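You operate a simulated robot arm through the tools that you are given. There is no shell and no other tool.

You are at the controls of a simulated robot arm. One attempt, no reset.

TASK
Rub the stain off the mat's frame, then prime it between its tapes.
Fine: the frame on the blue mat; blue pad and blue brush go back; primer from the blue tin, close it. Set down upright: blue brush. A coat counts when it lies all over at full strength: go over it till it gets no stronger. What is to be rubbed or washed off counts as gone when no trace of it is left.

Only the result counts: the job must be done as asked and must still hold three seconds after the hand-in. Knocking over, shifting, dropping, spilling or breaking anything else fails it.

THE ROBOT
A 7-joint arm with a two-finger parallel gripper, fixed in place. Base frame: the origin is on the floor under the middle of its stand, x ahead of it, y to its left, z up; the work surface is at about z = 0.806. Readings come in m, rad, newtons and seconds.
It reaches about 1.372 m from its shoulder. Its first joint turns from -2.601 to 2.601 rad. Payload 3.43 kg.
The tool frame sits at the grasp point between the pads (the TCP): z along the fingers, y along the line on which they close. The tips reach 0.03 m beyond it. The gripper opens to 0.094 m. The fingers are 0.028 m wide and 0.01 m thick; the gripper's body (0.05 by 0.096 m) begins 0.055 m behind the TCP.
Orientation is that of the tool frame in the base frame, as a unit quaternion [w, x, y, z]. With the fingers straight down and closing along the base's y, the tool's x points along the base's -x, its y along +y and its z along -z.

THE INTERFACE
- The arm moves only by the tool apply_moves. Its argument "increments" is a list of rows, each a list of 7 numbers: the shift along the tool's x, y, z in cm, then the turn, a rotation vector about the tool's x, y, z in rad, then the gripper command, from -1 (shut) to 1 (fully open), values between in proportion. In form: [[tx, ty, tz, wx, wy, wz, grip], ...]. A call has 1 to 20 rows; each row is the pose to reach, as a shift and turn from the pose commanded when the call began, along the tool's axes at that moment. A row lasts 0.2 s, in which the tool goes at most 0.05 m and 0.15 rad; a call with a longer step from one row to the next is refused whole, and so is a gripper value outside its range. Where a pose cannot be reached the arm comes as near as it can. A force on the tool above 40 N (or 10 N above the force at the start of the call, whichever is more), or a blocked arm, ends the call early, and 0.2 s more pass. The fingers move at their own pace (about 0.045 m/s each) and stop on an object; they squeeze with about 44 N. The grip force told is the motor's: it shows also when the fingers shut on nothing. Time passes only in rows, and 0.2 s behind the last, so rows that repeat a pose let the fingers close. The reply holds the time, the measured pose of the TCP, the force on the tool along the base axes, the opening and the grip force, in the units named above and with some noise, with the torque about the TCP (base axes, N m) and any sound that the robot's microphone picked up.
- Cameras (640 x 400 px; columns grow to the right, rows downward): "scene" is fixed at [0.0506, 0.6483, 1.5981]; the picture's right is [0.07, -1.00, 0.00], its down [-0.78, -0.06, -0.62] and it looks along [0.62, 0.05, -0.78] (base axes); focal length 321 px, centre (320, 200). "wrist" rides on the gripper at [0.076, 0.014, -0.102] in the tool frame; the picture's right is [-0.18, 0.98, 0.00], its down [-0.75, -0.14, -0.64] and it looks along [-0.63, -0.12, 0.77] (tool axes); focal length 243 px, centre (320, 200). There is no depth. A picture from a camera that has moved, and an enlarged one, comes with that camera's place and axes in the base frame and with its lens.
- camera(camera): a new picture of that camera. It takes no simulated time.
- close_up(camera, box): a new picture of the part [left, top, right, bottom] of that camera's present view, enlarged. It takes no simulated time.
- hand_in(): hands the job in; it is judged then, once.

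Nothing tells you positions but the pictures and the camera data. Unless the task says otherwise, let go and move clear before handing in.

The tools are called after "Emit:" by a JSON object that holds its "fn" and its "kwargs". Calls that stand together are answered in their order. apply_moves: Moves the arm, as the interface text tells. Its arguments: {"type":"object","properties":{"increments":{"type":"array"}},"required":["increments"]} The other tools are called the same way: camera (camera) takes a picture; close_up (camera, box) takes an enlarged picture of a part of a camera's view; hand_in () hands the job in.

At the start:

```text
t: 0.0
tool_pos: [0.5043, 0.8499, 1.1456]
orientation: [0.0, -0.001, 1.0, 0.001]
contact_force: [0.6, -0.3, -0.5]
moment: [0.0, 0.01, -0.01]
width: 0.094
finger_force: 0.1
```

scene: 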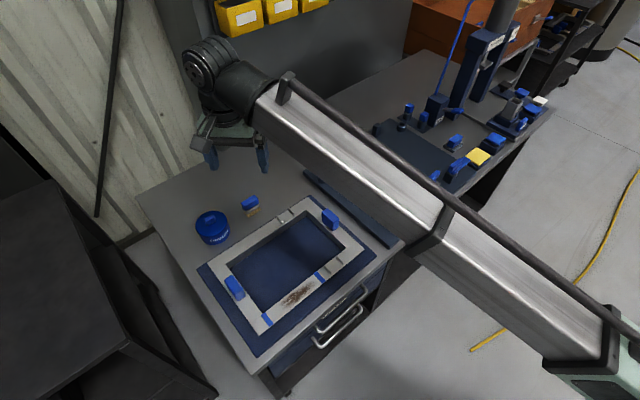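
wrist: 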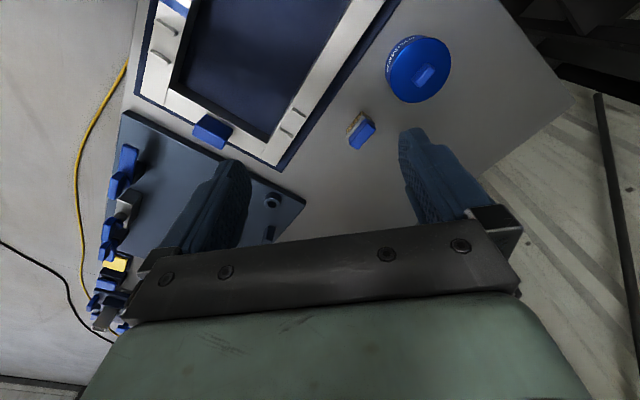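

I see a frame on a blue mat with a brown stain between tapes, a blue round tin and a small blue-handled item beside it, and more tools on a second dark mat further off. I'll look closer before moving.

Emit:
{"fn": "close_up", "kwargs": {"camera": "scene", "box": [180, 180, 420, 370]}}

Emit:
{"fn": "close_up", "kwargs": {"camera": "scene", "box": [360, 60, 560, 200]}}

Emit:
{"fn": "close_up", "kwargs": {"camera": "wrist", "box": [80, 0, 500, 260]}}

Emit:
{"fn": "close_up", "kwargs": {"camera": "wrist", "box": [80, 100, 320, 340]}}

```text
2.11 times, centred on (300, 275) of scene
camera zoom: at [0.0506, 0.6483, 1.5981], right [0.07, -1.0, 0.0], down [-0.78, -0.06, -0.62], along [0.62, 0.05, -0.78], focal length 676 px, centre (362, 42)
```

zoom: 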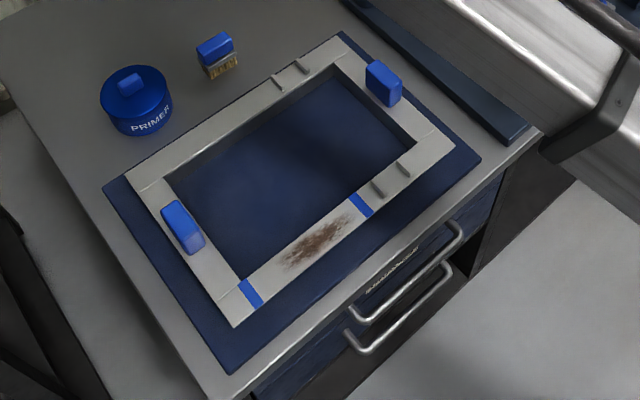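

```text
2.86 times, centred on (460, 130) of scene
camera zoom: at [0.0506, 0.6483, 1.5981], right [0.07, -1.0, 0.0], down [-0.78, -0.06, -0.62], along [0.62, 0.05, -0.78], focal length 917 px, centre (-80, 400)
```

zoom: 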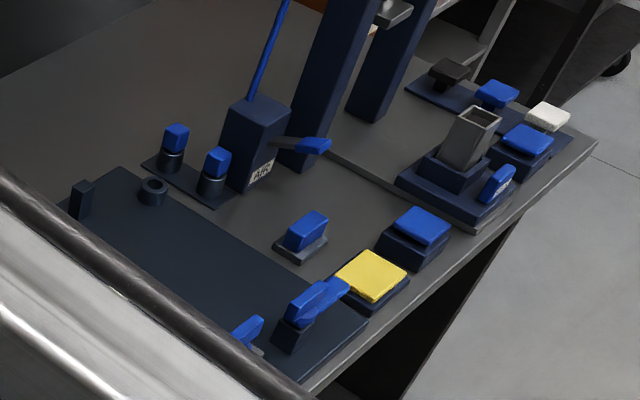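

```text
1.52 times, centred on (290, 130) of wrist
camera zoom: at [0.4277, 0.8644, 1.2464], right [0.18, 0.98, 0.0], down [0.75, -0.14, 0.64], along [0.63, -0.12, -0.77], focal length 370 px, centre (366, 307)
```

zoom: 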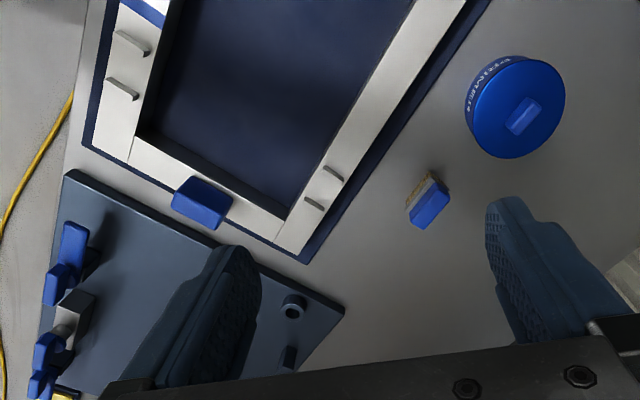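

```text
1.67 times, centred on (200, 220) of wrist
camera zoom: at [0.4277, 0.8644, 1.2464], right [0.18, 0.98, 0.0], down [0.75, -0.14, 0.64], along [0.63, -0.12, -0.77], focal length 404 px, centre (520, 167)
```

zoom: 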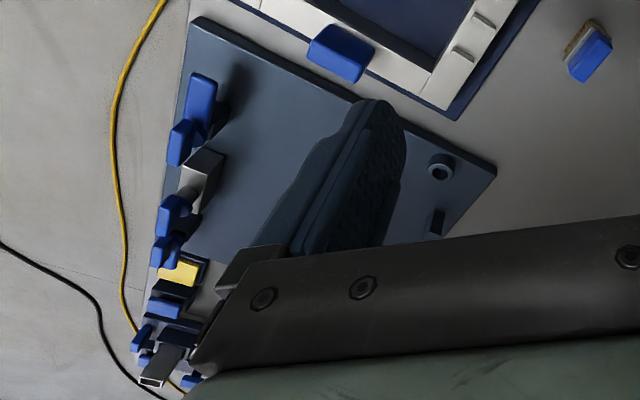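

The tin is near (0.53, 0.98) and the small blue brush near (0.62, 0.90). I still have to find the blue pad, so I'll raise the arm and move it right to look over the second board and the far table.

Emit:
{"fn": "apply_moves", "kwargs": {"increments": [[0, 0, -4, 0, 0, 0, 1], [0, -4, -7, 0, 0, 0, 1], [0, -8, -9, 0, 0, 0, 1], [1, -12.5, -10, 0, 0, 0, 1], [2, -17, -11, 0, 0, 0, 1], [2, -21.5, -12, 0, 0, 0, 1], [2, -26, -12, 0, 0, 0, 1], [2, -30.5, -12, 0, 0, 0, 1], [2, -35, -12, 0, 0, 0, 1], [2, -39, -12, 0, 0, 0, 1]]}}

```text
t: 2.2
tool_pos: [0.5176, 0.4932, 1.1893]
orientation: [0.032, 0.0, 0.999, 0.034]
contact_force: [-0.3, -0.9, 0.8]
moment: [0.02, -0.02, -0.03]
width: 0.0942
finger_force: 0.2
out of reach, approached as far as the arm can: row 4, 5, 6, 7, 8, 9, 10
```

Emit:
{"fn": "camera", "kwargs": {"camera": "wrist"}}

Emit:
{"fn": "camera", "kwargs": {"camera": "scene"}}

```text
taken
camera wrist: at [0.4339, 0.5021, 1.2869], right [0.18, 0.98, 0.08], down [0.71, -0.19, 0.68], along [0.68, -0.07, -0.73], focal length 243 px, centre (320, 200)
```

wrist: 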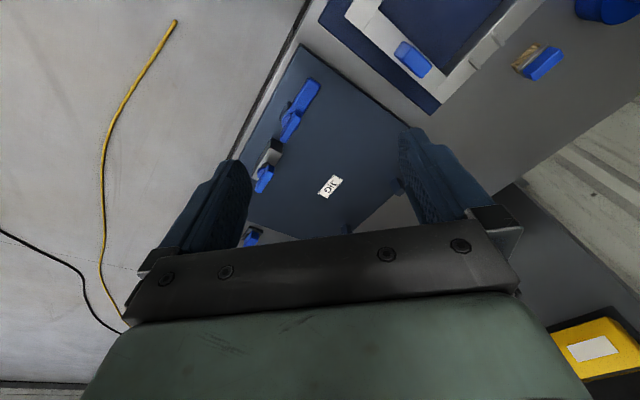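

```text
taken
```

scene: 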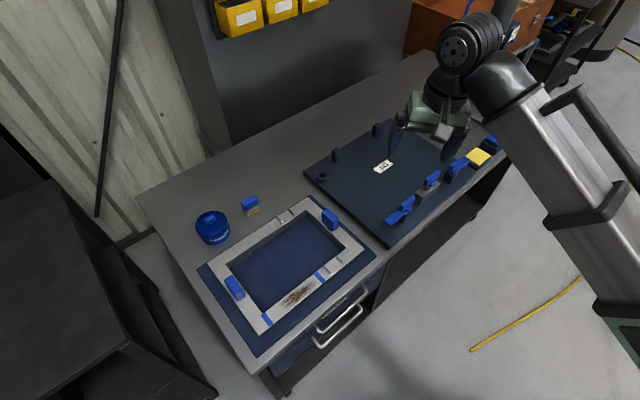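

Emit:
{"fn": "close_up", "kwargs": {"camera": "scene", "box": [300, 110, 510, 250]}}

Emit:
{"fn": "close_up", "kwargs": {"camera": "scene", "box": [170, 170, 290, 250]}}

Emit:
{"fn": "close_up", "kwargs": {"camera": "wrist", "box": [200, 60, 360, 260]}}

Emit:
{"fn": "close_up", "kwargs": {"camera": "wrist", "box": [340, 0, 640, 180]}}

```text
2.86 times, centred on (405, 180) of scene
camera zoom: at [0.0506, 0.6483, 1.5981], right [0.07, -1.0, 0.0], down [-0.78, -0.06, -0.62], along [0.62, 0.05, -0.78], focal length 917 px, centre (77, 257)
```

zoom: 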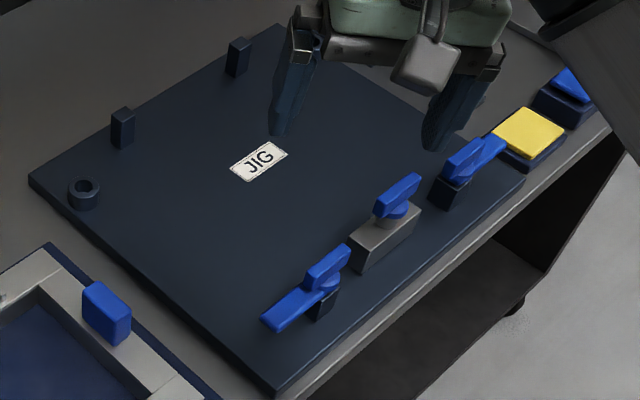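

```text
5.00 times, centred on (230, 210) of scene
camera zoom: at [0.0506, 0.6483, 1.5981], right [0.07, -1.0, 0.0], down [-0.78, -0.06, -0.62], along [0.62, 0.05, -0.78], focal length 1605 px, centre (770, 150)
```

zoom: 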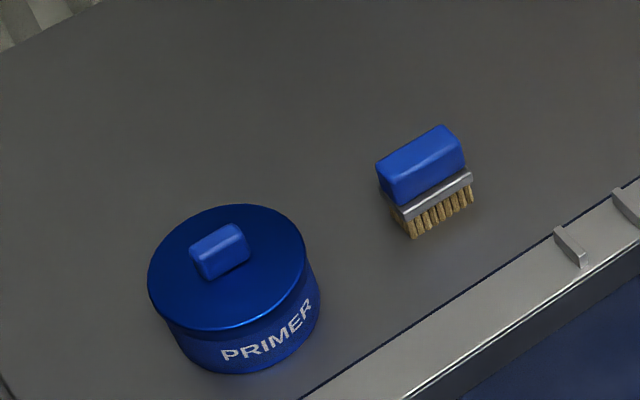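

```text
2.00 times, centred on (280, 160) of wrist
camera zoom: at [0.4339, 0.5021, 1.2869], right [0.18, 0.98, 0.08], down [0.71, -0.19, 0.68], along [0.68, -0.07, -0.73], focal length 485 px, centre (400, 280)
```

zoom: 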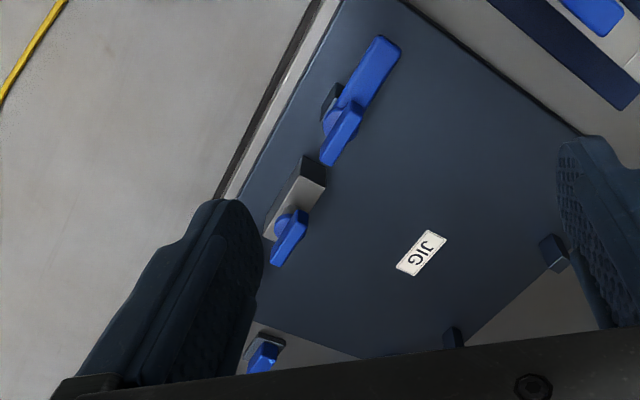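

```text
2.13 times, centred on (490, 90) of wrist
camera zoom: at [0.4339, 0.5021, 1.2869], right [0.18, 0.98, 0.08], down [0.71, -0.19, 0.68], along [0.68, -0.07, -0.73], focal length 518 px, centre (-43, 435)
```

zoom: 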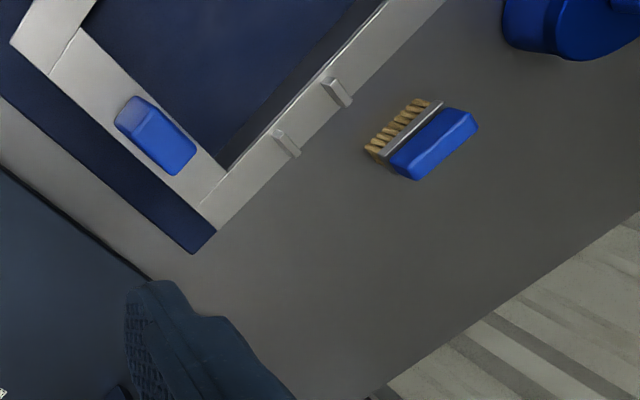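

The blue brush stands on its bristles near the tin, and the board labelled JIG holds only clamps. I'll swing the arm back to the left so the scene camera has a clear view of the items on the right.

Emit:
{"fn": "apply_moves", "kwargs": {"increments": [[0, 4.5, 0, 0, 0, 0, 1], [0, 9, 0, 0, 0, 0, 1], [0, 13.5, 0, 0, 0, 0, 1], [0, 18, 0, 0, 0, 0, 1], [0, 22.5, 0, 0, 0, 0, 1], [0, 27, 0, 0, 0, 0, 1], [0, 31.5, 0, 0, 0, 0, 1], [0, 36, 0, 0, 0, 0, 1]]}}

Emit:
{"fn": "close_up", "kwargs": {"camera": "scene", "box": [470, 70, 560, 150]}}

Emit:
{"fn": "close_up", "kwargs": {"camera": "scene", "box": [390, 80, 470, 150]}}

Emit:
{"fn": "close_up", "kwargs": {"camera": "scene", "box": [430, 110, 520, 190]}}

```text
t: 4.0
tool_pos: [0.518, 0.8563, 1.2128]
orientation: [0.032, 0.001, 0.999, 0.033]
contact_force: [-1.2, -0.2, 0.0]
moment: [0.04, -0.01, -0.02]
width: 0.094
finger_force: 0.0
```

```text
5.00 times, centred on (515, 110) of scene
camera zoom: at [0.0506, 0.6483, 1.5981], right [0.07, -1.0, 0.0], down [-0.78, -0.06, -0.62], along [0.62, 0.05, -0.78], focal length 1605 px, centre (-655, 650)
```

zoom: 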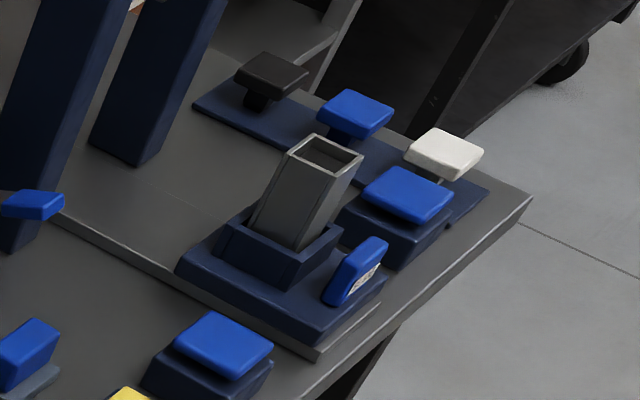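

```text
5.71 times, centred on (430, 115) of scene
camera zoom: at [0.0506, 0.6483, 1.5981], right [0.07, -1.0, 0.0], down [-0.78, -0.06, -0.62], along [0.62, 0.05, -0.78], focal length 1834 px, centre (-309, 686)
```

zoom: 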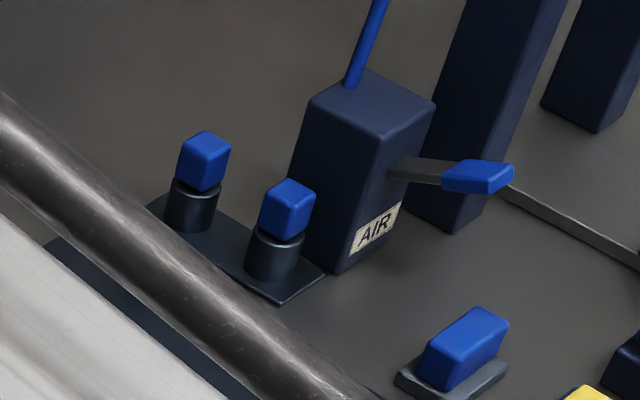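

```text
5.00 times, centred on (475, 150) of scene
camera zoom: at [0.0506, 0.6483, 1.5981], right [0.07, -1.0, 0.0], down [-0.78, -0.06, -0.62], along [0.62, 0.05, -0.78], focal length 1605 px, centre (-455, 450)
```

zoom: 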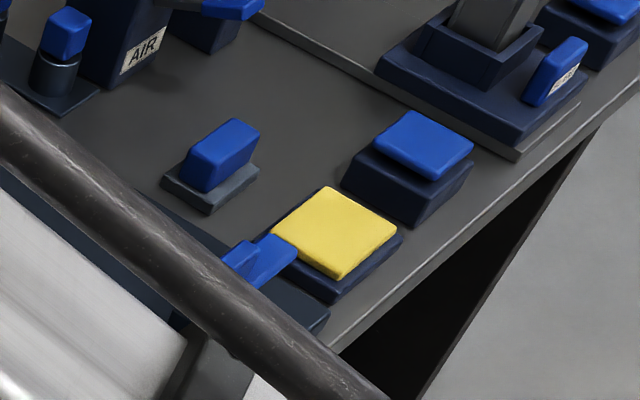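

The blue block on a grey plate near (0.95, 0.235) is probably the blue pad. I'll carry the arm over there at height with the tool straightened, and check it with the wrist camera.

Emit:
{"fn": "apply_moves", "kwargs": {"increments": [[0, -3.9, 0, 0.033, 0.032, 0, 1], [-1, -8, 0, 0.066, 0.064, 0, 1], [-2.5, -12, 0, 0.066, 0.064, 0, 1], [-4.5, -16, 0, 0.066, 0.064, 0, 1], [-6.5, -20, 0, 0.066, 0.064, 0, 1], [-8.5, -24, 0, 0.066, 0.064, 0, 1], [-10.5, -28, 0, 0.066, 0.064, 0, 1], [-12.5, -32, 0.5, 0.066, 0.064, 0, 1], [-14.5, -36, 1, 0.066, 0.064, 0, 1], [-16.5, -40, 1.5, 0.066, 0.064, 0, 1], [-18.5, -44, 2, 0.066, 0.064, 0, 1], [-21, -48, 2.5, 0.066, 0.064, 0, 1], [-23.5, -52, 3, 0.066, 0.064, 0, 1], [-26, -56, 4, 0.066, 0.064, 0, 1], [-29, -59, 5.5, 0.066, 0.064, 0, 1], [-32.8, -61.5, 7, 0.066, 0.064, 0, 1]]}}

Emit:
{"fn": "camera", "kwargs": {"camera": "wrist"}}

Emit:
{"fn": "camera", "kwargs": {"camera": "scene"}}

```text
t: 7.4
tool_pos: [0.8521, 0.247, 1.1248]
orientation: [0.0, -0.001, 1.0, 0.0]
contact_force: [-0.1, -0.7, -0.2]
moment: [0.0, 0.02, -0.02]
width: 0.0941
finger_force: 0.1
out of reach, approached as far as the arm can: row 7, 8, 9, 10
```

```text
taken
camera wrist: at [0.7759, 0.2611, 1.2259], right [0.18, 0.98, 0.0], down [0.75, -0.14, 0.64], along [0.63, -0.12, -0.77], focal length 243 px, centre (320, 200)
```

wrist: 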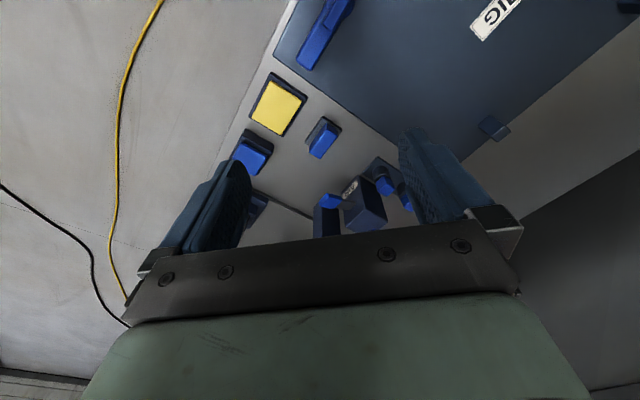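

```text
taken
```

scene: 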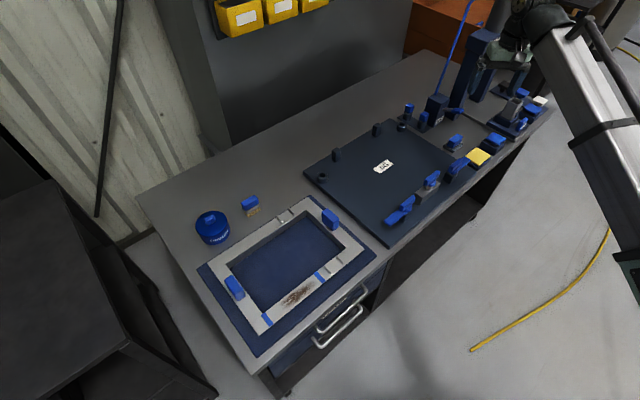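

Emit:
{"fn": "close_up", "kwargs": {"camera": "wrist", "box": [220, 60, 420, 240]}}

Emit:
{"fn": "close_up", "kwargs": {"camera": "scene", "box": [390, 90, 560, 190]}}

Emit:
{"fn": "close_up", "kwargs": {"camera": "scene", "box": [430, 115, 510, 175]}}

```text
2.22 times, centred on (320, 150) of wrist
camera zoom: at [0.7759, 0.2611, 1.2259], right [0.18, 0.98, 0.0], down [0.75, -0.14, 0.64], along [0.63, -0.12, -0.77], focal length 539 px, centre (320, 311)
```

zoom: 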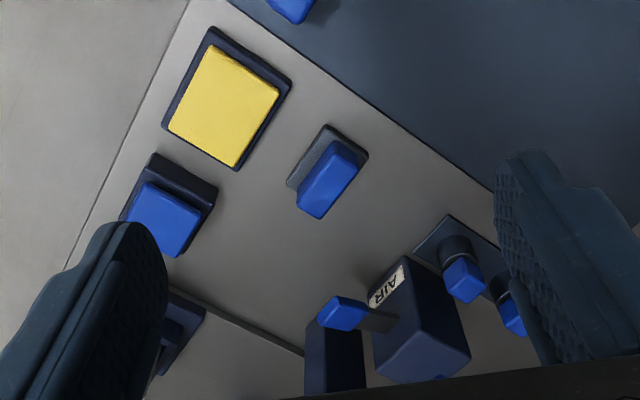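

```text
3.76 times, centred on (475, 140) of scene
camera zoom: at [0.0506, 0.6483, 1.5981], right [0.07, -1.0, 0.0], down [-0.78, -0.06, -0.62], along [0.62, 0.05, -0.78], focal length 1208 px, centre (-264, 426)
```

zoom: 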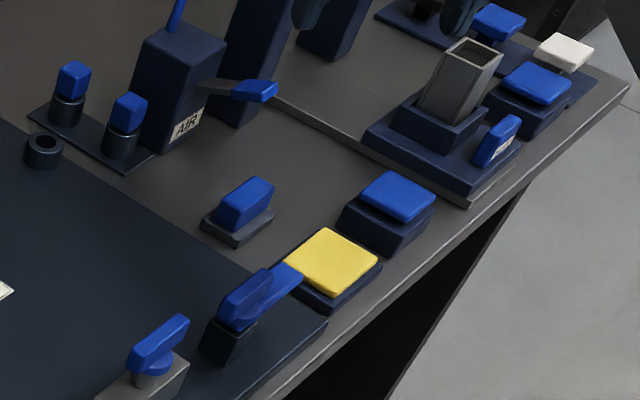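

```text
6.67 times, centred on (470, 145) of scene
camera zoom: at [0.0506, 0.6483, 1.5981], right [0.07, -1.0, 0.0], down [-0.78, -0.06, -0.62], along [0.62, 0.05, -0.78], focal length 2140 px, centre (-680, 567)
```

zoom: 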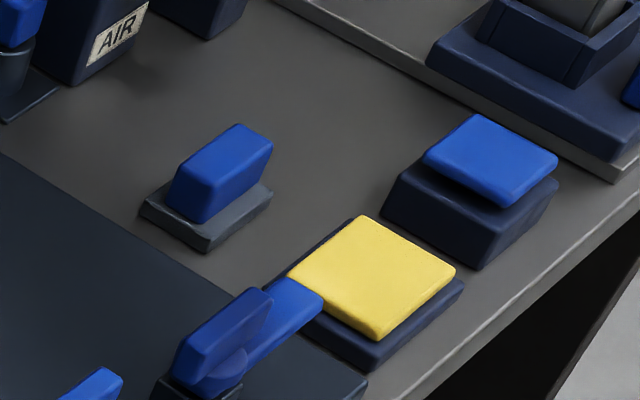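

Emit:
{"fn": "close_up", "kwargs": {"camera": "wrist", "box": [300, 108, 350, 168]}}

Emit:
{"fn": "close_up", "kwargs": {"camera": "scene", "box": [440, 128, 470, 150]}}

```text
6.67 times, centred on (325, 138) of wrist
camera zoom: at [0.7759, 0.2611, 1.2259], right [0.18, 0.98, 0.0], down [0.75, -0.14, 0.64], along [0.63, -0.12, -0.77], focal length 1618 px, centre (287, 613)
```

zoom: 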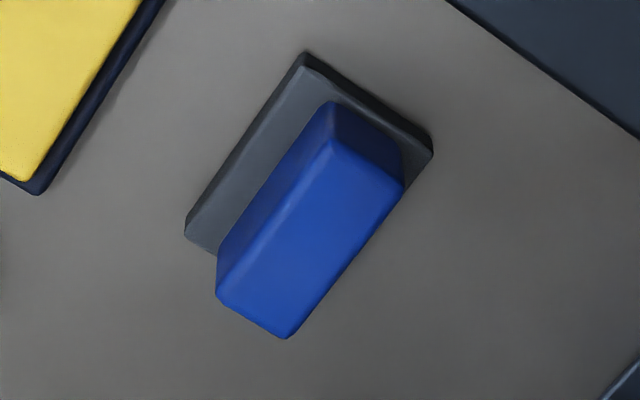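

```text
16.00 times, centred on (455, 139) of scene
camera zoom: at [0.0506, 0.6483, 1.5981], right [0.07, -1.0, 0.0], down [-0.78, -0.06, -0.62], along [0.62, 0.05, -0.78], focal length 5135 px, centre (-1840, 1176)
```

zoom: 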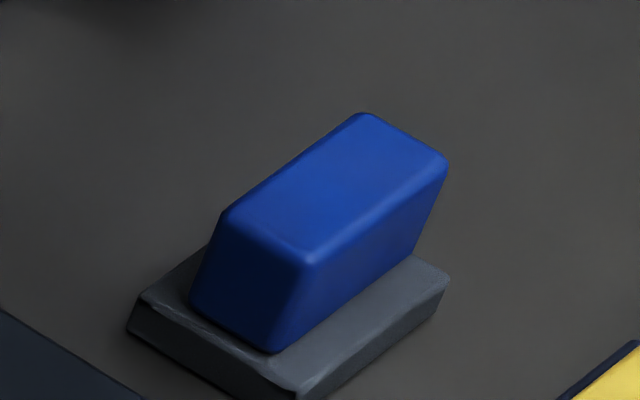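

The blue pad is the blue handle on a grey plate, with the handle top at about (0.970, 0.230, 0.841) and its long axis at −45°. I'll move above it with the fingers turned 45° and partly closed, then check again.

Emit:
{"fn": "apply_moves", "kwargs": {"increments": [[-2, -0.3, 2, 0, 0, 0.13, 0.3], [-4, -0.6, 5, 0, 0, 0.26, 0.3], [-6, -0.9, 8, 0, 0, 0.39, 0.3], [-8, -1.2, 11, 0, 0, 0.52, 0.3], [-10, -1.5, 13.5, 0, 0, 0.65, 0.3], [-11.8, -1.7, 15, 0, 0, 0.785, 0.3], [-11.8, -1.7, 16.5, 0, 0, 0.785, 0.3], [-11.8, -1.7, 16.5, 0, 0, 0.785, 0.3]]}}

Emit:
{"fn": "camera", "kwargs": {"camera": "wrist"}}

Emit:
{"fn": "close_up", "kwargs": {"camera": "scene", "box": [390, 60, 550, 180]}}

```text
t: 9.2
tool_pos: [0.9697, 0.227, 0.9582]
orientation: [-0.001, 0.382, 0.924, 0.0]
contact_force: [-0.4, 0.3, -0.3]
moment: [-0.04, 0.0, 0.0]
width: 0.0614
finger_force: 0.0
```

```text
taken
camera wrist: at [0.9249, 0.2912, 1.0601], right [0.83, 0.56, 0.0], down [0.43, -0.63, 0.64], along [0.36, -0.53, -0.77], focal length 243 px, centre (320, 200)
```

wrist: 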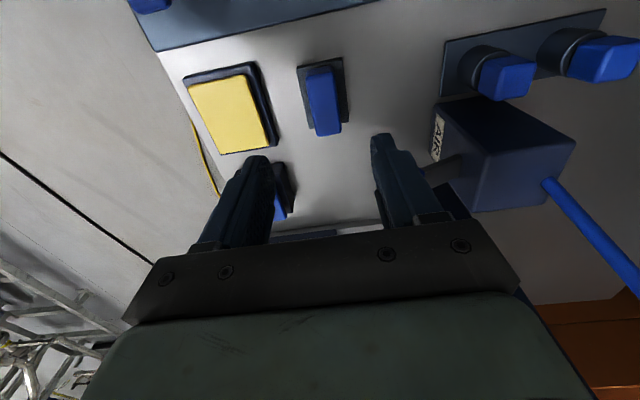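

```text
3.33 times, centred on (470, 120) of scene
camera zoom: at [0.0506, 0.6483, 1.5981], right [0.07, -1.0, 0.0], down [-0.78, -0.06, -0.62], along [0.62, 0.05, -0.78], focal length 1070 px, centre (-180, 467)
```

zoom: 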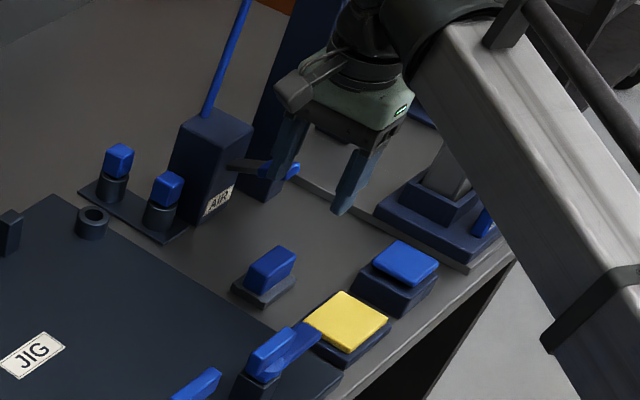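

Emit:
{"fn": "close_up", "kwargs": {"camera": "wrist", "box": [280, 40, 370, 150]}}

```text
3.64 times, centred on (325, 95) of wrist
camera zoom: at [0.9249, 0.2912, 1.0601], right [0.83, 0.56, 0.0], down [0.43, -0.63, 0.64], along [0.36, -0.53, -0.77], focal length 882 px, centre (302, 582)
```

zoom: 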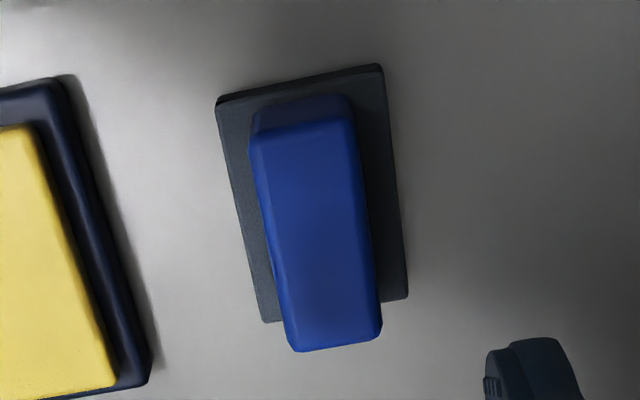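

Emit:
{"fn": "apply_moves", "kwargs": {"increments": [[0.3, 0.3, 3, 0, 0, 0, 0.3], [0.3, 0.3, 6, 0, 0, 0, 0.3], [0.3, 0.3, 8.5, 0, 0, 0, 0.3], [0.3, 0.3, 10, 0, 0, 0, 0.3], [0.3, 0.3, 10.8, 0, 0, 0, 0.3], [0.3, 0.3, 10.8, 0, 0, 0, 0.3]]}}

Emit:
{"fn": "camera", "kwargs": {"camera": "wrist"}}

Emit:
{"fn": "close_up", "kwargs": {"camera": "scene", "box": [430, 90, 510, 160]}}

```text
t: 10.6
tool_pos: [0.9684, 0.2318, 0.8494]
orientation: [0.0, 0.382, 0.924, 0.0]
contact_force: [-0.1, 0.1, -0.1]
moment: [0.05, -0.05, -0.03]
width: 0.0611
finger_force: 0.1
```

```text
taken
camera wrist: at [0.9247, 0.2973, 0.9515], right [0.82, 0.57, 0.0], down [0.43, -0.63, 0.64], along [0.36, -0.53, -0.77], focal length 243 px, centre (320, 200)
```

wrist: 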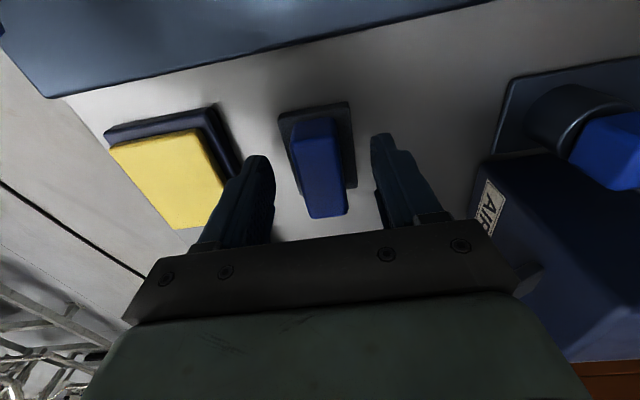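

```text
5.71 times, centred on (470, 125) of scene
camera zoom: at [0.0506, 0.6483, 1.5981], right [0.07, -1.0, 0.0], down [-0.78, -0.06, -0.62], along [0.62, 0.05, -0.78], focal length 1834 px, centre (-537, 629)
```

zoom: 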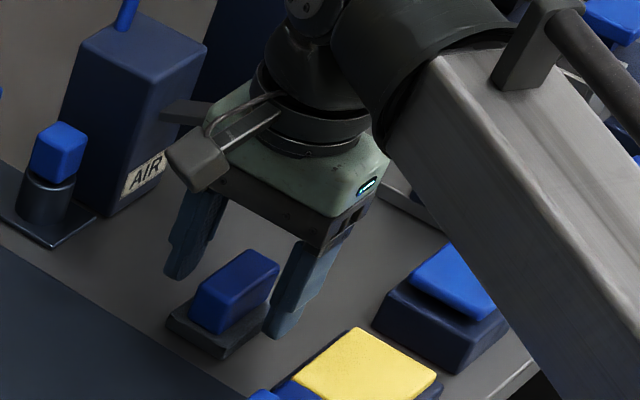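

The handle sits between the fingers, so I'll close on it.

Emit:
{"fn": "apply_moves", "kwargs": {"increments": [[0, 0, 0, 0, 0, 0, -0.3], [0, 0, 0, 0, 0, 0, -1], [0, 0, 0, 0, 0, 0, -1], [0, 0, 0, 0, 0, 0, -1], [0, 0, 0, 0, 0, 0, -1]]}}

Emit:
{"fn": "camera", "kwargs": {"camera": "wrist"}}

```text
t: 11.8
tool_pos: [0.969, 0.2318, 0.8497]
orientation: [-0.001, 0.383, 0.924, 0.0]
contact_force: [0.6, -0.4, 0.3]
moment: [-0.02, -0.01, 0.0]
width: 0.0249
finger_force: 44.0
```

```text
taken
camera wrist: at [0.9246, 0.2973, 0.9517], right [0.82, 0.57, 0.0], down [0.43, -0.63, 0.64], along [0.36, -0.53, -0.77], focal length 243 px, centre (320, 200)
```

wrist: 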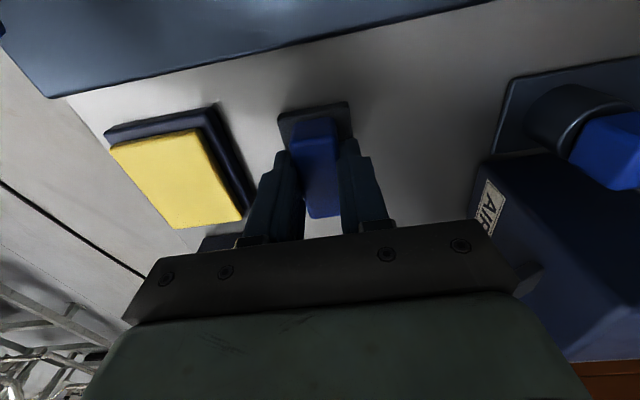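

The pad is gripped at 0.025 m width. I'll lift it clear and carry it along the table towards the frame.

Emit:
{"fn": "apply_moves", "kwargs": {"increments": [[0, 0, -1.5, 0, 0, 0, -1], [0, 0, -5, 0, 0, 0, -1], [0, 0, -9, 0, 0, 0, -1], [0, 0, -13, 0, 0, 0, -1], [0, 0, -16, 0, 0, 0, -1]]}}

Emit:
{"fn": "camera", "kwargs": {"camera": "wrist"}}

```text
t: 13.0
tool_pos: [0.9709, 0.2328, 1.011]
orientation: [0.0, 0.382, 0.924, 0.001]
contact_force: [0.4, 0.4, -1.1]
moment: [-0.02, 0.04, -0.01]
width: 0.025
finger_force: 43.8
```

```text
taken
camera wrist: at [0.9257, 0.2972, 1.1126], right [0.82, 0.57, 0.0], down [0.43, -0.63, 0.64], along [0.36, -0.53, -0.77], focal length 243 px, centre (320, 200)
```

wrist: 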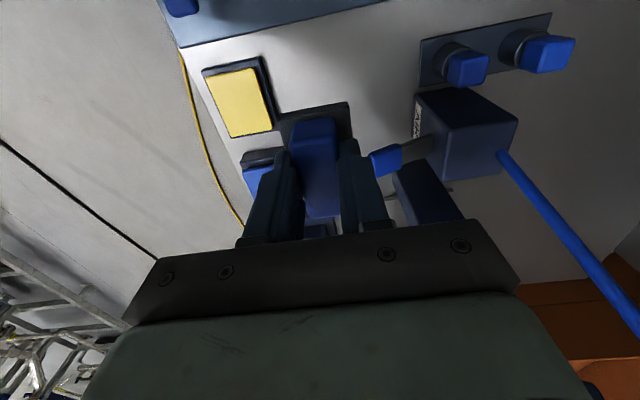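

Emit:
{"fn": "apply_moves", "kwargs": {"increments": [[4, 0, 0, 0, 0, 0, -1], [8.5, 0, 0, 0, 0, 0, -1], [13, 0, 0, 0, 0, 0, -1], [17.5, 0, 0, 0, 0, 0, -1], [22, 0, 0, 0, 0, 0, -1], [26.5, 0, 0, 0, 0, 0, -1], [31, 0, 0, 0, 0, 0, -1], [35.5, 0, 0, 0, 0, 0, -1], [40, 0, 0, 0, 0, 0, -1], [44.5, 0, 0, 0, 0, 0, -1], [49, 0, 0, 0, 0, 0, -1], [53, 0, 0, 0, 0, 0, -1], [57, 0, 0, 0, 0, 0, -1], [61, 0, 0, 0, 0, 0, -1], [65, 0, 0, 0, 0, 0, -1], [68, 0, 0, 0, 0, 0, -1], [70, 0, 0, 0, 0, 0, -1]]}}

Emit:
{"fn": "camera", "kwargs": {"camera": "wrist"}}

Emit:
{"fn": "camera", "kwargs": {"camera": "scene"}}

```text
t: 16.6
tool_pos: [0.4736, 0.7267, 1.0092]
orientation: [-0.001, 0.383, 0.924, 0.001]
contact_force: [-0.6, 0.6, -0.7]
moment: [-0.01, 0.01, -0.03]
width: 0.0247
finger_force: 43.7
```

```text
taken
camera wrist: at [0.4292, 0.792, 1.1112], right [0.83, 0.56, 0.0], down [0.43, -0.63, 0.64], along [0.36, -0.53, -0.77], focal length 243 px, centre (320, 200)
```

wrist: 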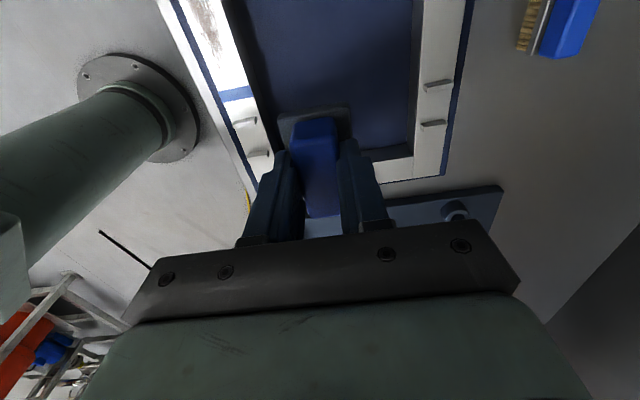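

```text
taken
```

scene: 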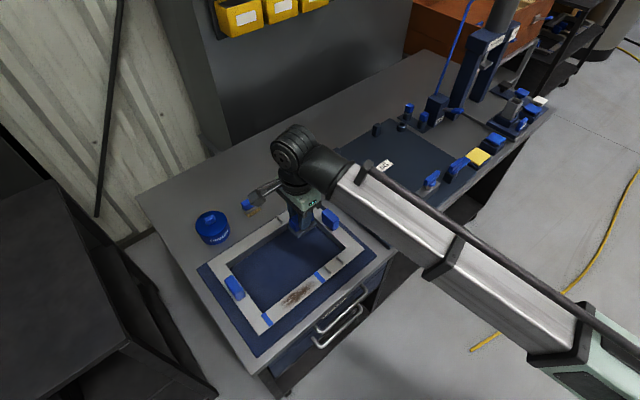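

Emit:
{"fn": "close_up", "kwargs": {"camera": "scene", "box": [250, 260, 350, 335]}}

Emit:
{"fn": "close_up", "kwargs": {"camera": "wrist", "box": [160, 0, 320, 180]}}

Emit:
{"fn": "close_up", "kwargs": {"camera": "scene", "box": [190, 190, 390, 370]}}

```text
5.33 times, centred on (300, 298) of scene
camera zoom: at [0.0506, 0.6483, 1.5981], right [0.07, -1.0, 0.0], down [-0.78, -0.06, -0.62], along [0.62, 0.05, -0.78], focal length 1712 px, centre (427, -320)
```

zoom: 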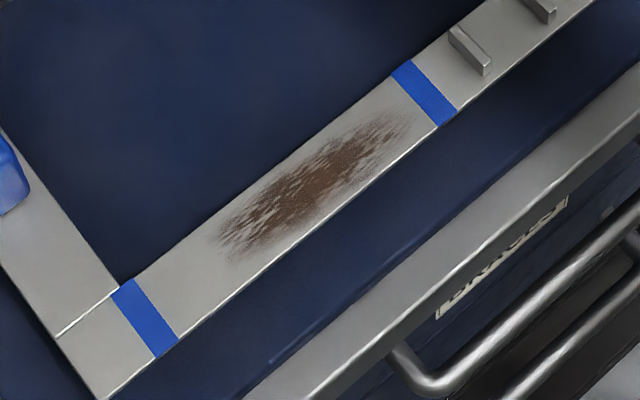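

```text
2.22 times, centred on (240, 90) of wrist
camera zoom: at [0.4292, 0.792, 1.1112], right [0.83, 0.56, 0.0], down [0.43, -0.63, 0.64], along [0.36, -0.53, -0.77], focal length 539 px, centre (498, 444)
```

zoom: 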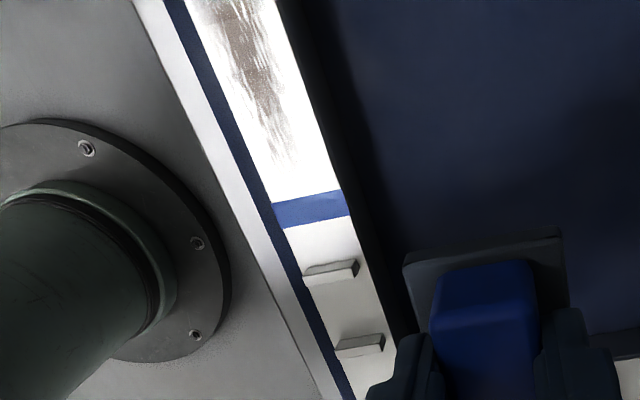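

```text
2.22 times, centred on (290, 280) of scene
camera zoom: at [0.0506, 0.6483, 1.5981], right [0.07, -1.0, 0.0], down [-0.78, -0.06, -0.62], along [0.62, 0.05, -0.78], focal length 713 px, centre (387, 22)
```

zoom: 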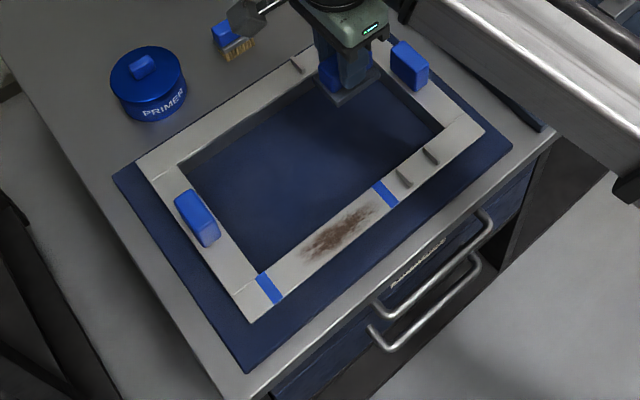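

The frame top is at about z = 0.841. The stained rail runs along −45° from (0.2935, 0.785) to (0.399, 0.680) between the tapes and is about 0.036 wide, and I'm holding the pad aligned with it. Next I'll bring the pad over the stain.

Emit:
{"fn": "apply_moves", "kwargs": {"increments": [[1.5, -2, 0, 0, 0, 0, -1], [3, -4.5, 1, 0, 0, 0, -1], [5, -6.5, 3, 0, 0, 0, -1], [7, -8, 5, 0, 0, 0, -1], [7.84, -8.6, 7, 0, 0, 0, -1], [7.84, -8.6, 7.9, 0, 0, 0, -1], [7.84, -8.6, 7.9, 0, 0, 0, -1]]}}

Emit:
{"fn": "camera", "kwargs": {"camera": "wrist"}}

Emit:
{"fn": "close_up", "kwargs": {"camera": "scene", "box": [230, 220, 390, 340]}}

```text
t: 18.2
tool_pos: [0.3569, 0.7221, 0.934]
orientation: [-0.001, 0.382, 0.924, 0.0]
contact_force: [-0.4, -0.5, -0.2]
moment: [-0.01, 0.04, -0.03]
width: 0.0249
finger_force: 43.7
```

```text
taken
camera wrist: at [0.3131, 0.7869, 1.0335], right [0.82, 0.57, 0.0], down [0.43, -0.63, 0.64], along [0.36, -0.53, -0.77], focal length 243 px, centre (320, 200)
```

wrist: 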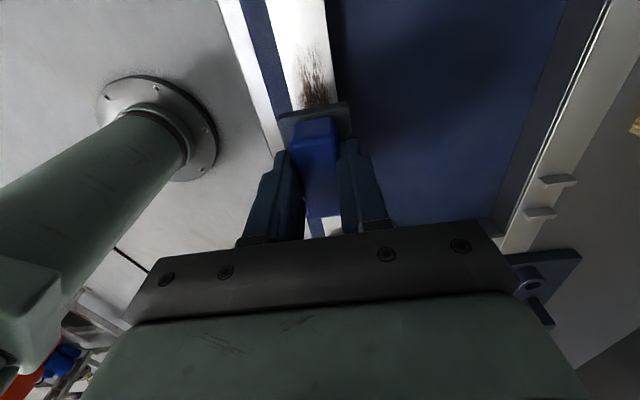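

```text
3.33 times, centred on (310, 280) of scene
camera zoom: at [0.0506, 0.6483, 1.5981], right [0.07, -1.0, 0.0], down [-0.78, -0.06, -0.62], along [0.62, 0.05, -0.78], focal length 1070 px, centre (353, -67)
```

zoom: 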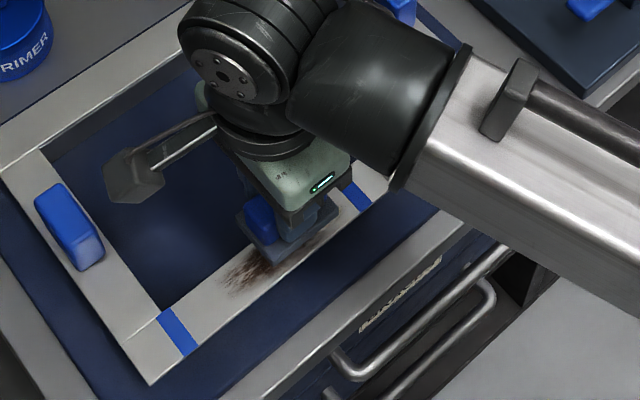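

Emit:
{"fn": "close_up", "kwargs": {"camera": "wrist", "box": [240, 0, 380, 120]}}

```text
3.33 times, centred on (310, 60) of wrist
camera zoom: at [0.3131, 0.7869, 1.0335], right [0.82, 0.57, 0.0], down [0.43, -0.63, 0.64], along [0.36, -0.53, -0.77], focal length 809 px, centre (353, 667)
```

zoom: 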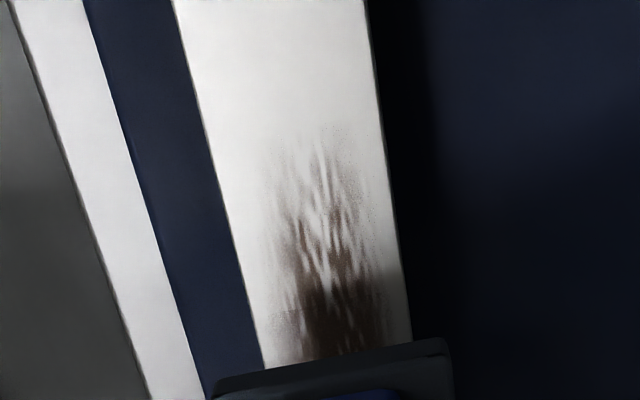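

Emit:
{"fn": "apply_moves", "kwargs": {"increments": [[0, 0, 2.5, 0, 0, 0, -1], [0, 0, 3.9, 0, 0, 0, -1], [0, 0, 4.4, 0, 0, 0, -1], [0, 0, 4.7, 0, 0, 0, -1], [0, 0, 4.9, 0, 0, 0, -1], [0, 0, 4.9, 0, 0, 0, -1]]}}

```text
t: 18.9
tool_pos: [0.358, 0.7223, 0.896]
orientation: [-0.001, 0.383, 0.924, 0.004]
contact_force: [-1.7, -2.9, 17.9]
moment: [-0.32, 0.2, 0.0]
width: 0.0249
finger_force: 43.6
stopped in row 3: the force on the tool passed its limit at 42 N (the readings are from after the stop); the commanded pose is now the measured one
```

Emit:
{"fn": "camera", "kwargs": {"camera": "wrist"}}

Emit:
{"fn": "close_up", "kwargs": {"camera": "scene", "box": [260, 230, 360, 310]}}

```text
taken
camera wrist: at [0.3134, 0.7869, 0.9972], right [0.83, 0.56, 0.0], down [0.43, -0.64, 0.64], along [0.36, -0.53, -0.77], focal length 243 px, centre (320, 200)
```

wrist: 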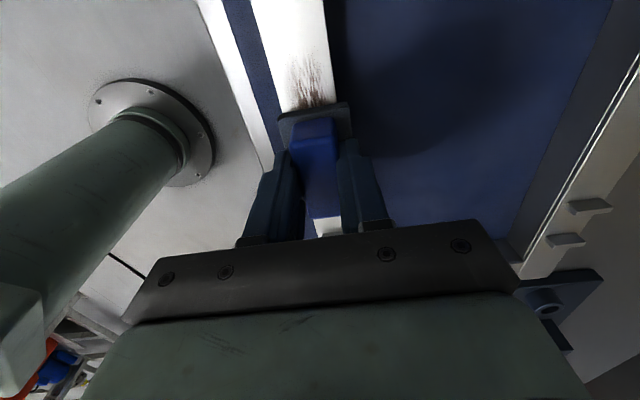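

```text
5.00 times, centred on (310, 270) of scene
camera zoom: at [0.0506, 0.6483, 1.5981], right [0.07, -1.0, 0.0], down [-0.78, -0.06, -0.62], along [0.62, 0.05, -0.78], focal length 1605 px, centre (370, -150)
```

zoom: 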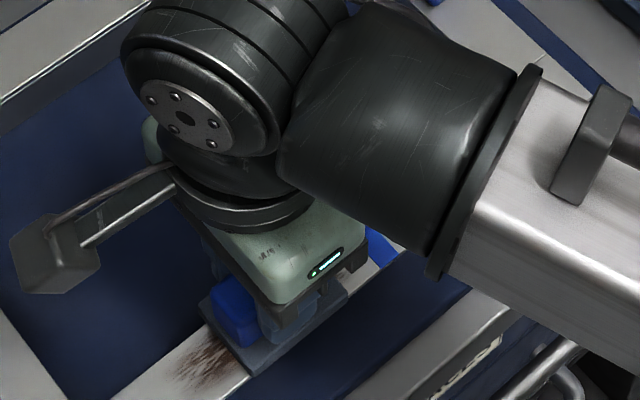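

The pad touched the frame at TCP z ≈ 0.896, so the frame top is nearer 0.851. I'll ease the pressure off a little and then rub along the rail.

Emit:
{"fn": "apply_moves", "kwargs": {"increments": [[0, 0, -0.05, 0, 0, 0, -1], [0, 0, -0.05, 0, 0, 0, -1]]}}

```text
t: 19.5
tool_pos: [0.3571, 0.7229, 0.8955]
orientation: [0.0, 0.383, 0.924, 0.003]
contact_force: [-1.8, -4.2, 19.4]
moment: [-0.26, 0.14, 0.01]
width: 0.0251
finger_force: 44.3
```

Emit:
{"fn": "apply_moves", "kwargs": {"increments": [[0, 0, -0.1, 0, 0, 0, -1], [1, 0, -0.1, 0, 0, 0, -1], [2, 0, -0.1, 0, 0, 0, -1], [3, 0, -0.1, 0, 0, 0, -1], [2, 0, -0.1, 0, 0, 0, -1], [1, 0, -0.1, 0, 0, 0, -1], [0, 0, -0.1, 0, 0, 0, -1]]}}

Emit:
{"fn": "close_up", "kwargs": {"camera": "wrist", "box": [230, 0, 380, 130]}}

Emit:
{"fn": "close_up", "kwargs": {"camera": "scene", "box": [240, 240, 360, 330]}}

```text
t: 21.1
tool_pos: [0.3577, 0.7237, 0.8963]
orientation: [-0.001, 0.382, 0.924, 0.002]
contact_force: [-0.1, 0.2, 0.3]
moment: [-0.02, 0.04, 0.0]
width: 0.0251
finger_force: 44.0
```

```text
3.08 times, centred on (305, 65) of wrist
camera zoom: at [0.3136, 0.788, 0.9973], right [0.82, 0.57, 0.0], down [0.43, -0.64, 0.64], along [0.36, -0.53, -0.77], focal length 746 px, centre (366, 615)
```

zoom: 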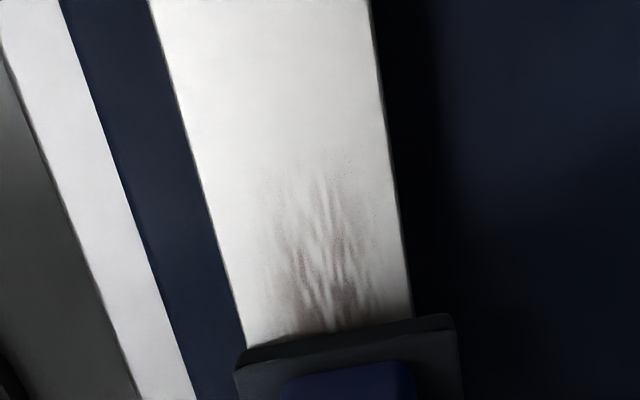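

```text
4.44 times, centred on (300, 285) of scene
camera zoom: at [0.0506, 0.6483, 1.5981], right [0.07, -1.0, 0.0], down [-0.78, -0.06, -0.62], along [0.62, 0.05, -0.78], focal length 1426 px, centre (409, -178)
```

zoom: 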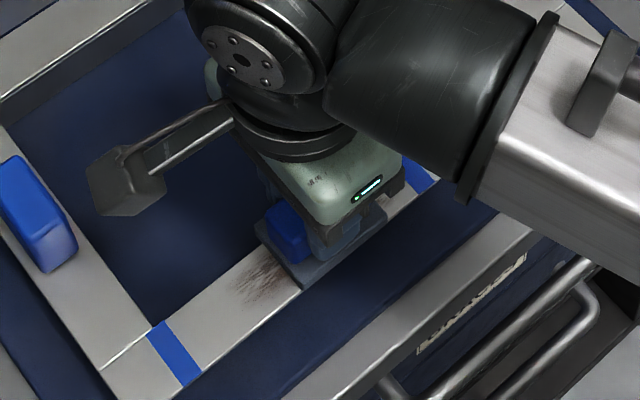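

Rubbing works, because the stain is already lighter. I'll press slightly harder and make full strokes.

Emit:
{"fn": "apply_moves", "kwargs": {"increments": [[0, -0.05, 0.08, 0, 0, 0, -1], [1.3, -0.05, 0.08, 0, 0, 0, -1], [2.6, -0.05, 0.08, 0, 0, 0, -1], [3.5, -0.05, 0.08, 0, 0, 0, -1], [2.6, -0.05, 0.08, 0, 0, 0, -1], [1.3, -0.05, 0.08, 0, 0, 0, -1], [0, -0.05, 0.08, 0, 0, 0, -1], [-1.3, -0.05, 0.08, 0, 0, 0, -1], [-2.6, -0.05, 0.08, 0, 0, 0, -1], [-3.2, -0.05, 0.08, 0, 0, 0, -1], [-2.6, -0.05, 0.08, 0, 0, 0, -1], [-1.3, -0.05, 0.08, 0, 0, 0, -1], [0, -0.05, 0.08, 0, 0, 0, -1]]}}

Emit:
{"fn": "close_up", "kwargs": {"camera": "wrist", "box": [230, 0, 380, 130]}}

Emit:
{"fn": "close_up", "kwargs": {"camera": "scene", "box": [240, 240, 360, 330]}}

```text
t: 23.9
tool_pos: [0.3579, 0.7222, 0.8952]
orientation: [0.0, 0.382, 0.924, 0.002]
contact_force: [6.4, -5.9, 22.6]
moment: [-0.29, -0.17, 0.05]
width: 0.0247
finger_force: 44.1
```

```text
3.08 times, centred on (305, 65) of wrist
camera zoom: at [0.3128, 0.7858, 0.9968], right [0.83, 0.56, 0.0], down [0.43, -0.64, 0.64], along [0.36, -0.53, -0.77], focal length 746 px, centre (366, 615)
```

zoom: 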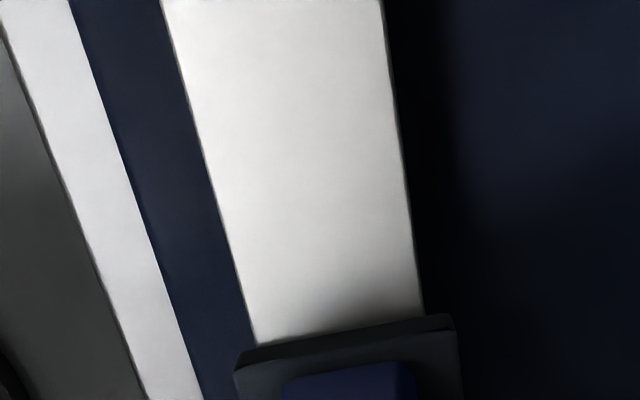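

```text
4.44 times, centred on (300, 285) of scene
camera zoom: at [0.0506, 0.6483, 1.5981], right [0.07, -1.0, 0.0], down [-0.78, -0.06, -0.62], along [0.62, 0.05, -0.78], focal length 1426 px, centre (409, -178)
```

zoom: 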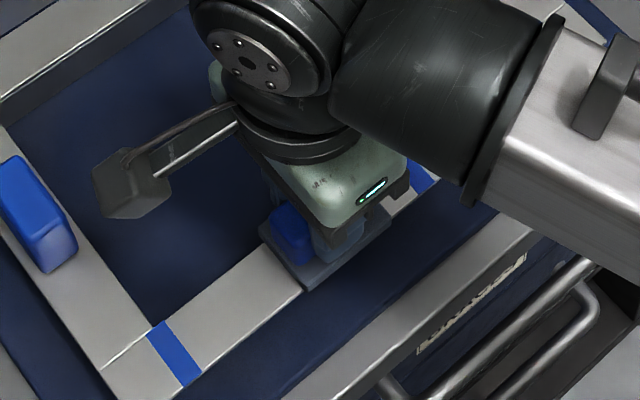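

Emit:
{"fn": "apply_moves", "kwargs": {"increments": [[0, 0, -0.02, 0, 0, 0, -1], [1.3, 0.1, -0.02, 0, 0, 0, -1], [2.6, 0.1, -0.02, 0, 0, 0, -1], [4, 0.1, -0.02, 0, 0, 0, -1], [2.6, -0.1, -0.02, 0, 0, 0, -1], [1.3, -0.1, -0.02, 0, 0, 0, -1], [0, -0.1, -0.02, 0, 0, 0, -1], [-1.3, -0.1, -0.02, 0, 0, 0, -1], [-2.6, -0.1, -0.02, 0, 0, 0, -1], [-3.3, 0, -0.02, 0, 0, 0, -1], [-2, 0.1, -0.02, 0, 0, 0, -1], [-0.7, 0.1, -0.02, 0, 0, 0, -1], [-2, 0, -0.02, 0, 0, 0, -1], [-3.3, -0.1, -0.02, 0, 0, 0, -1], [-2, 0, -0.02, 0, 0, 0, -1], [-0.7, 0, -0.02, 0, 0, 0, -1], [0, 0, -0.02, 0, 0, 0, -1]]}}

```text
t: 27.5
tool_pos: [0.3588, 0.7224, 0.8957]
orientation: [-0.001, 0.383, 0.924, 0.003]
contact_force: [1.6, -0.6, 3.9]
moment: [-0.11, 0.04, 0.04]
width: 0.0249
finger_force: 43.9
```

Emit:
{"fn": "apply_moves", "kwargs": {"increments": [[0, 0, -1, 0, 0, 0, -1], [0, 0, -5, 0, 0, 0, -1], [0, 2, -9, 0, 0, 0, -1], [0, 6, -11, 0, 0, 0, -1], [0, 10, -11.5, 0, 0, 0, -1]]}}

Emit:
{"fn": "close_up", "kwargs": {"camera": "scene", "box": [250, 260, 350, 335]}}

Emit:
{"fn": "camera", "kwargs": {"camera": "wrist"}}

Emit:
{"fn": "camera", "kwargs": {"camera": "scene"}}

```text
t: 28.7
tool_pos: [0.4279, 0.793, 1.0106]
orientation: [-0.001, 0.383, 0.924, 0.002]
contact_force: [0.6, -0.8, -1.0]
moment: [0.0, 0.0, -0.01]
width: 0.0248
finger_force: 43.7
```

```text
5.33 times, centred on (300, 298) of scene
camera zoom: at [0.0506, 0.6483, 1.5981], right [0.07, -1.0, 0.0], down [-0.78, -0.06, -0.62], along [0.62, 0.05, -0.78], focal length 1712 px, centre (427, -320)
```

zoom: 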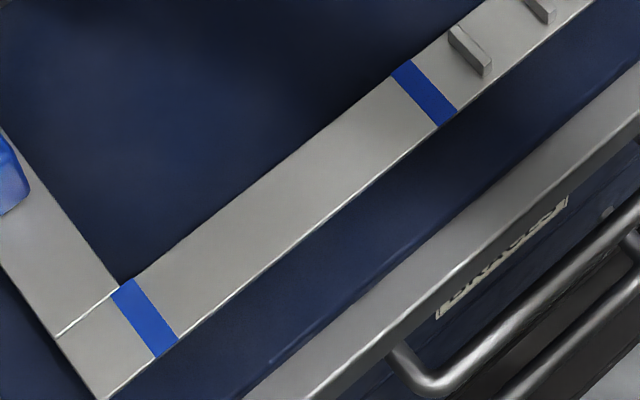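

```text
taken
camera wrist: at [0.3831, 0.8577, 1.1117], right [0.82, 0.57, 0.0], down [0.43, -0.64, 0.64], along [0.36, -0.53, -0.77], focal length 243 px, centre (320, 200)
```

wrist: 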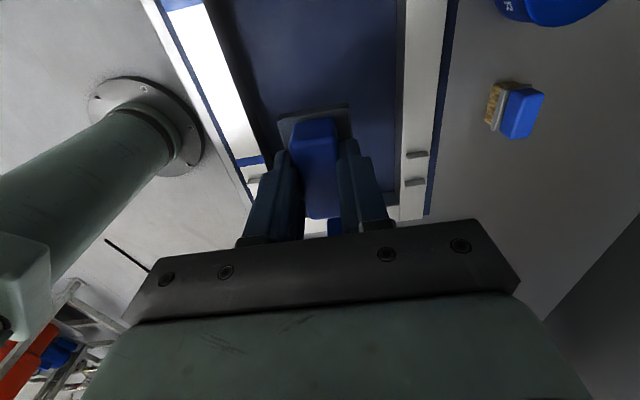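

```text
taken
```

scene: 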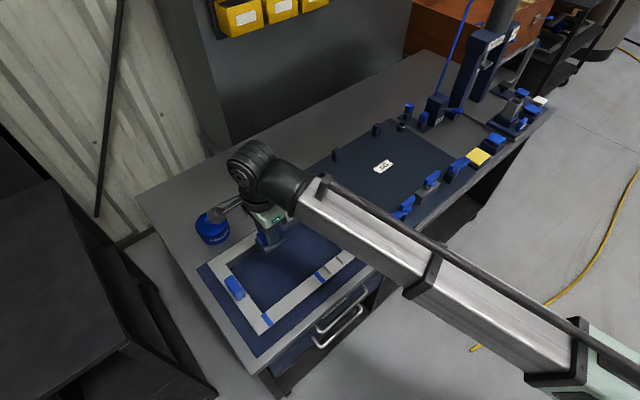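

Emit:
{"fn": "close_up", "kwargs": {"camera": "wrist", "box": [150, 0, 280, 180]}}

Emit:
{"fn": "close_up", "kwargs": {"camera": "scene", "box": [280, 268, 330, 305]}}

```text
2.22 times, centred on (215, 90) of wrist
camera zoom: at [0.3831, 0.8577, 1.1117], right [0.82, 0.57, 0.0], down [0.43, -0.64, 0.64], along [0.36, -0.53, -0.77], focal length 539 px, centre (553, 444)
```

zoom: 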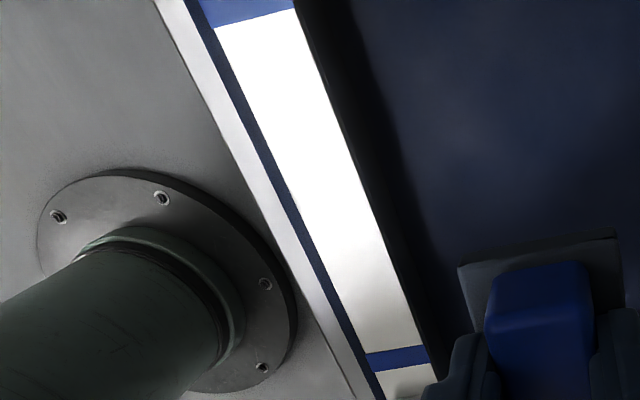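

```text
10.81 times, centred on (305, 286) of scene
camera zoom: at [0.0506, 0.6483, 1.5981], right [0.07, -1.0, 0.0], down [-0.78, -0.06, -0.62], along [0.62, 0.05, -0.78], focal length 3470 px, centre (482, -735)
```

zoom: 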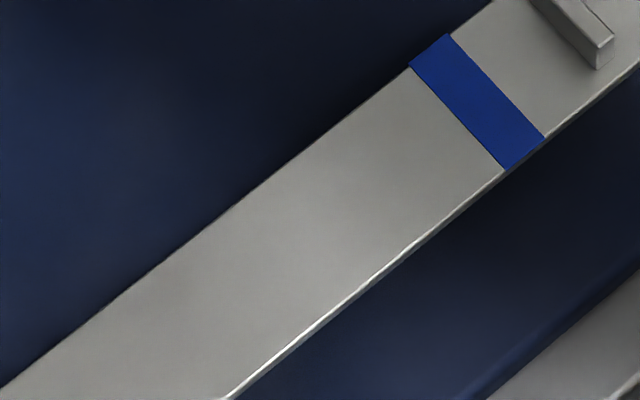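

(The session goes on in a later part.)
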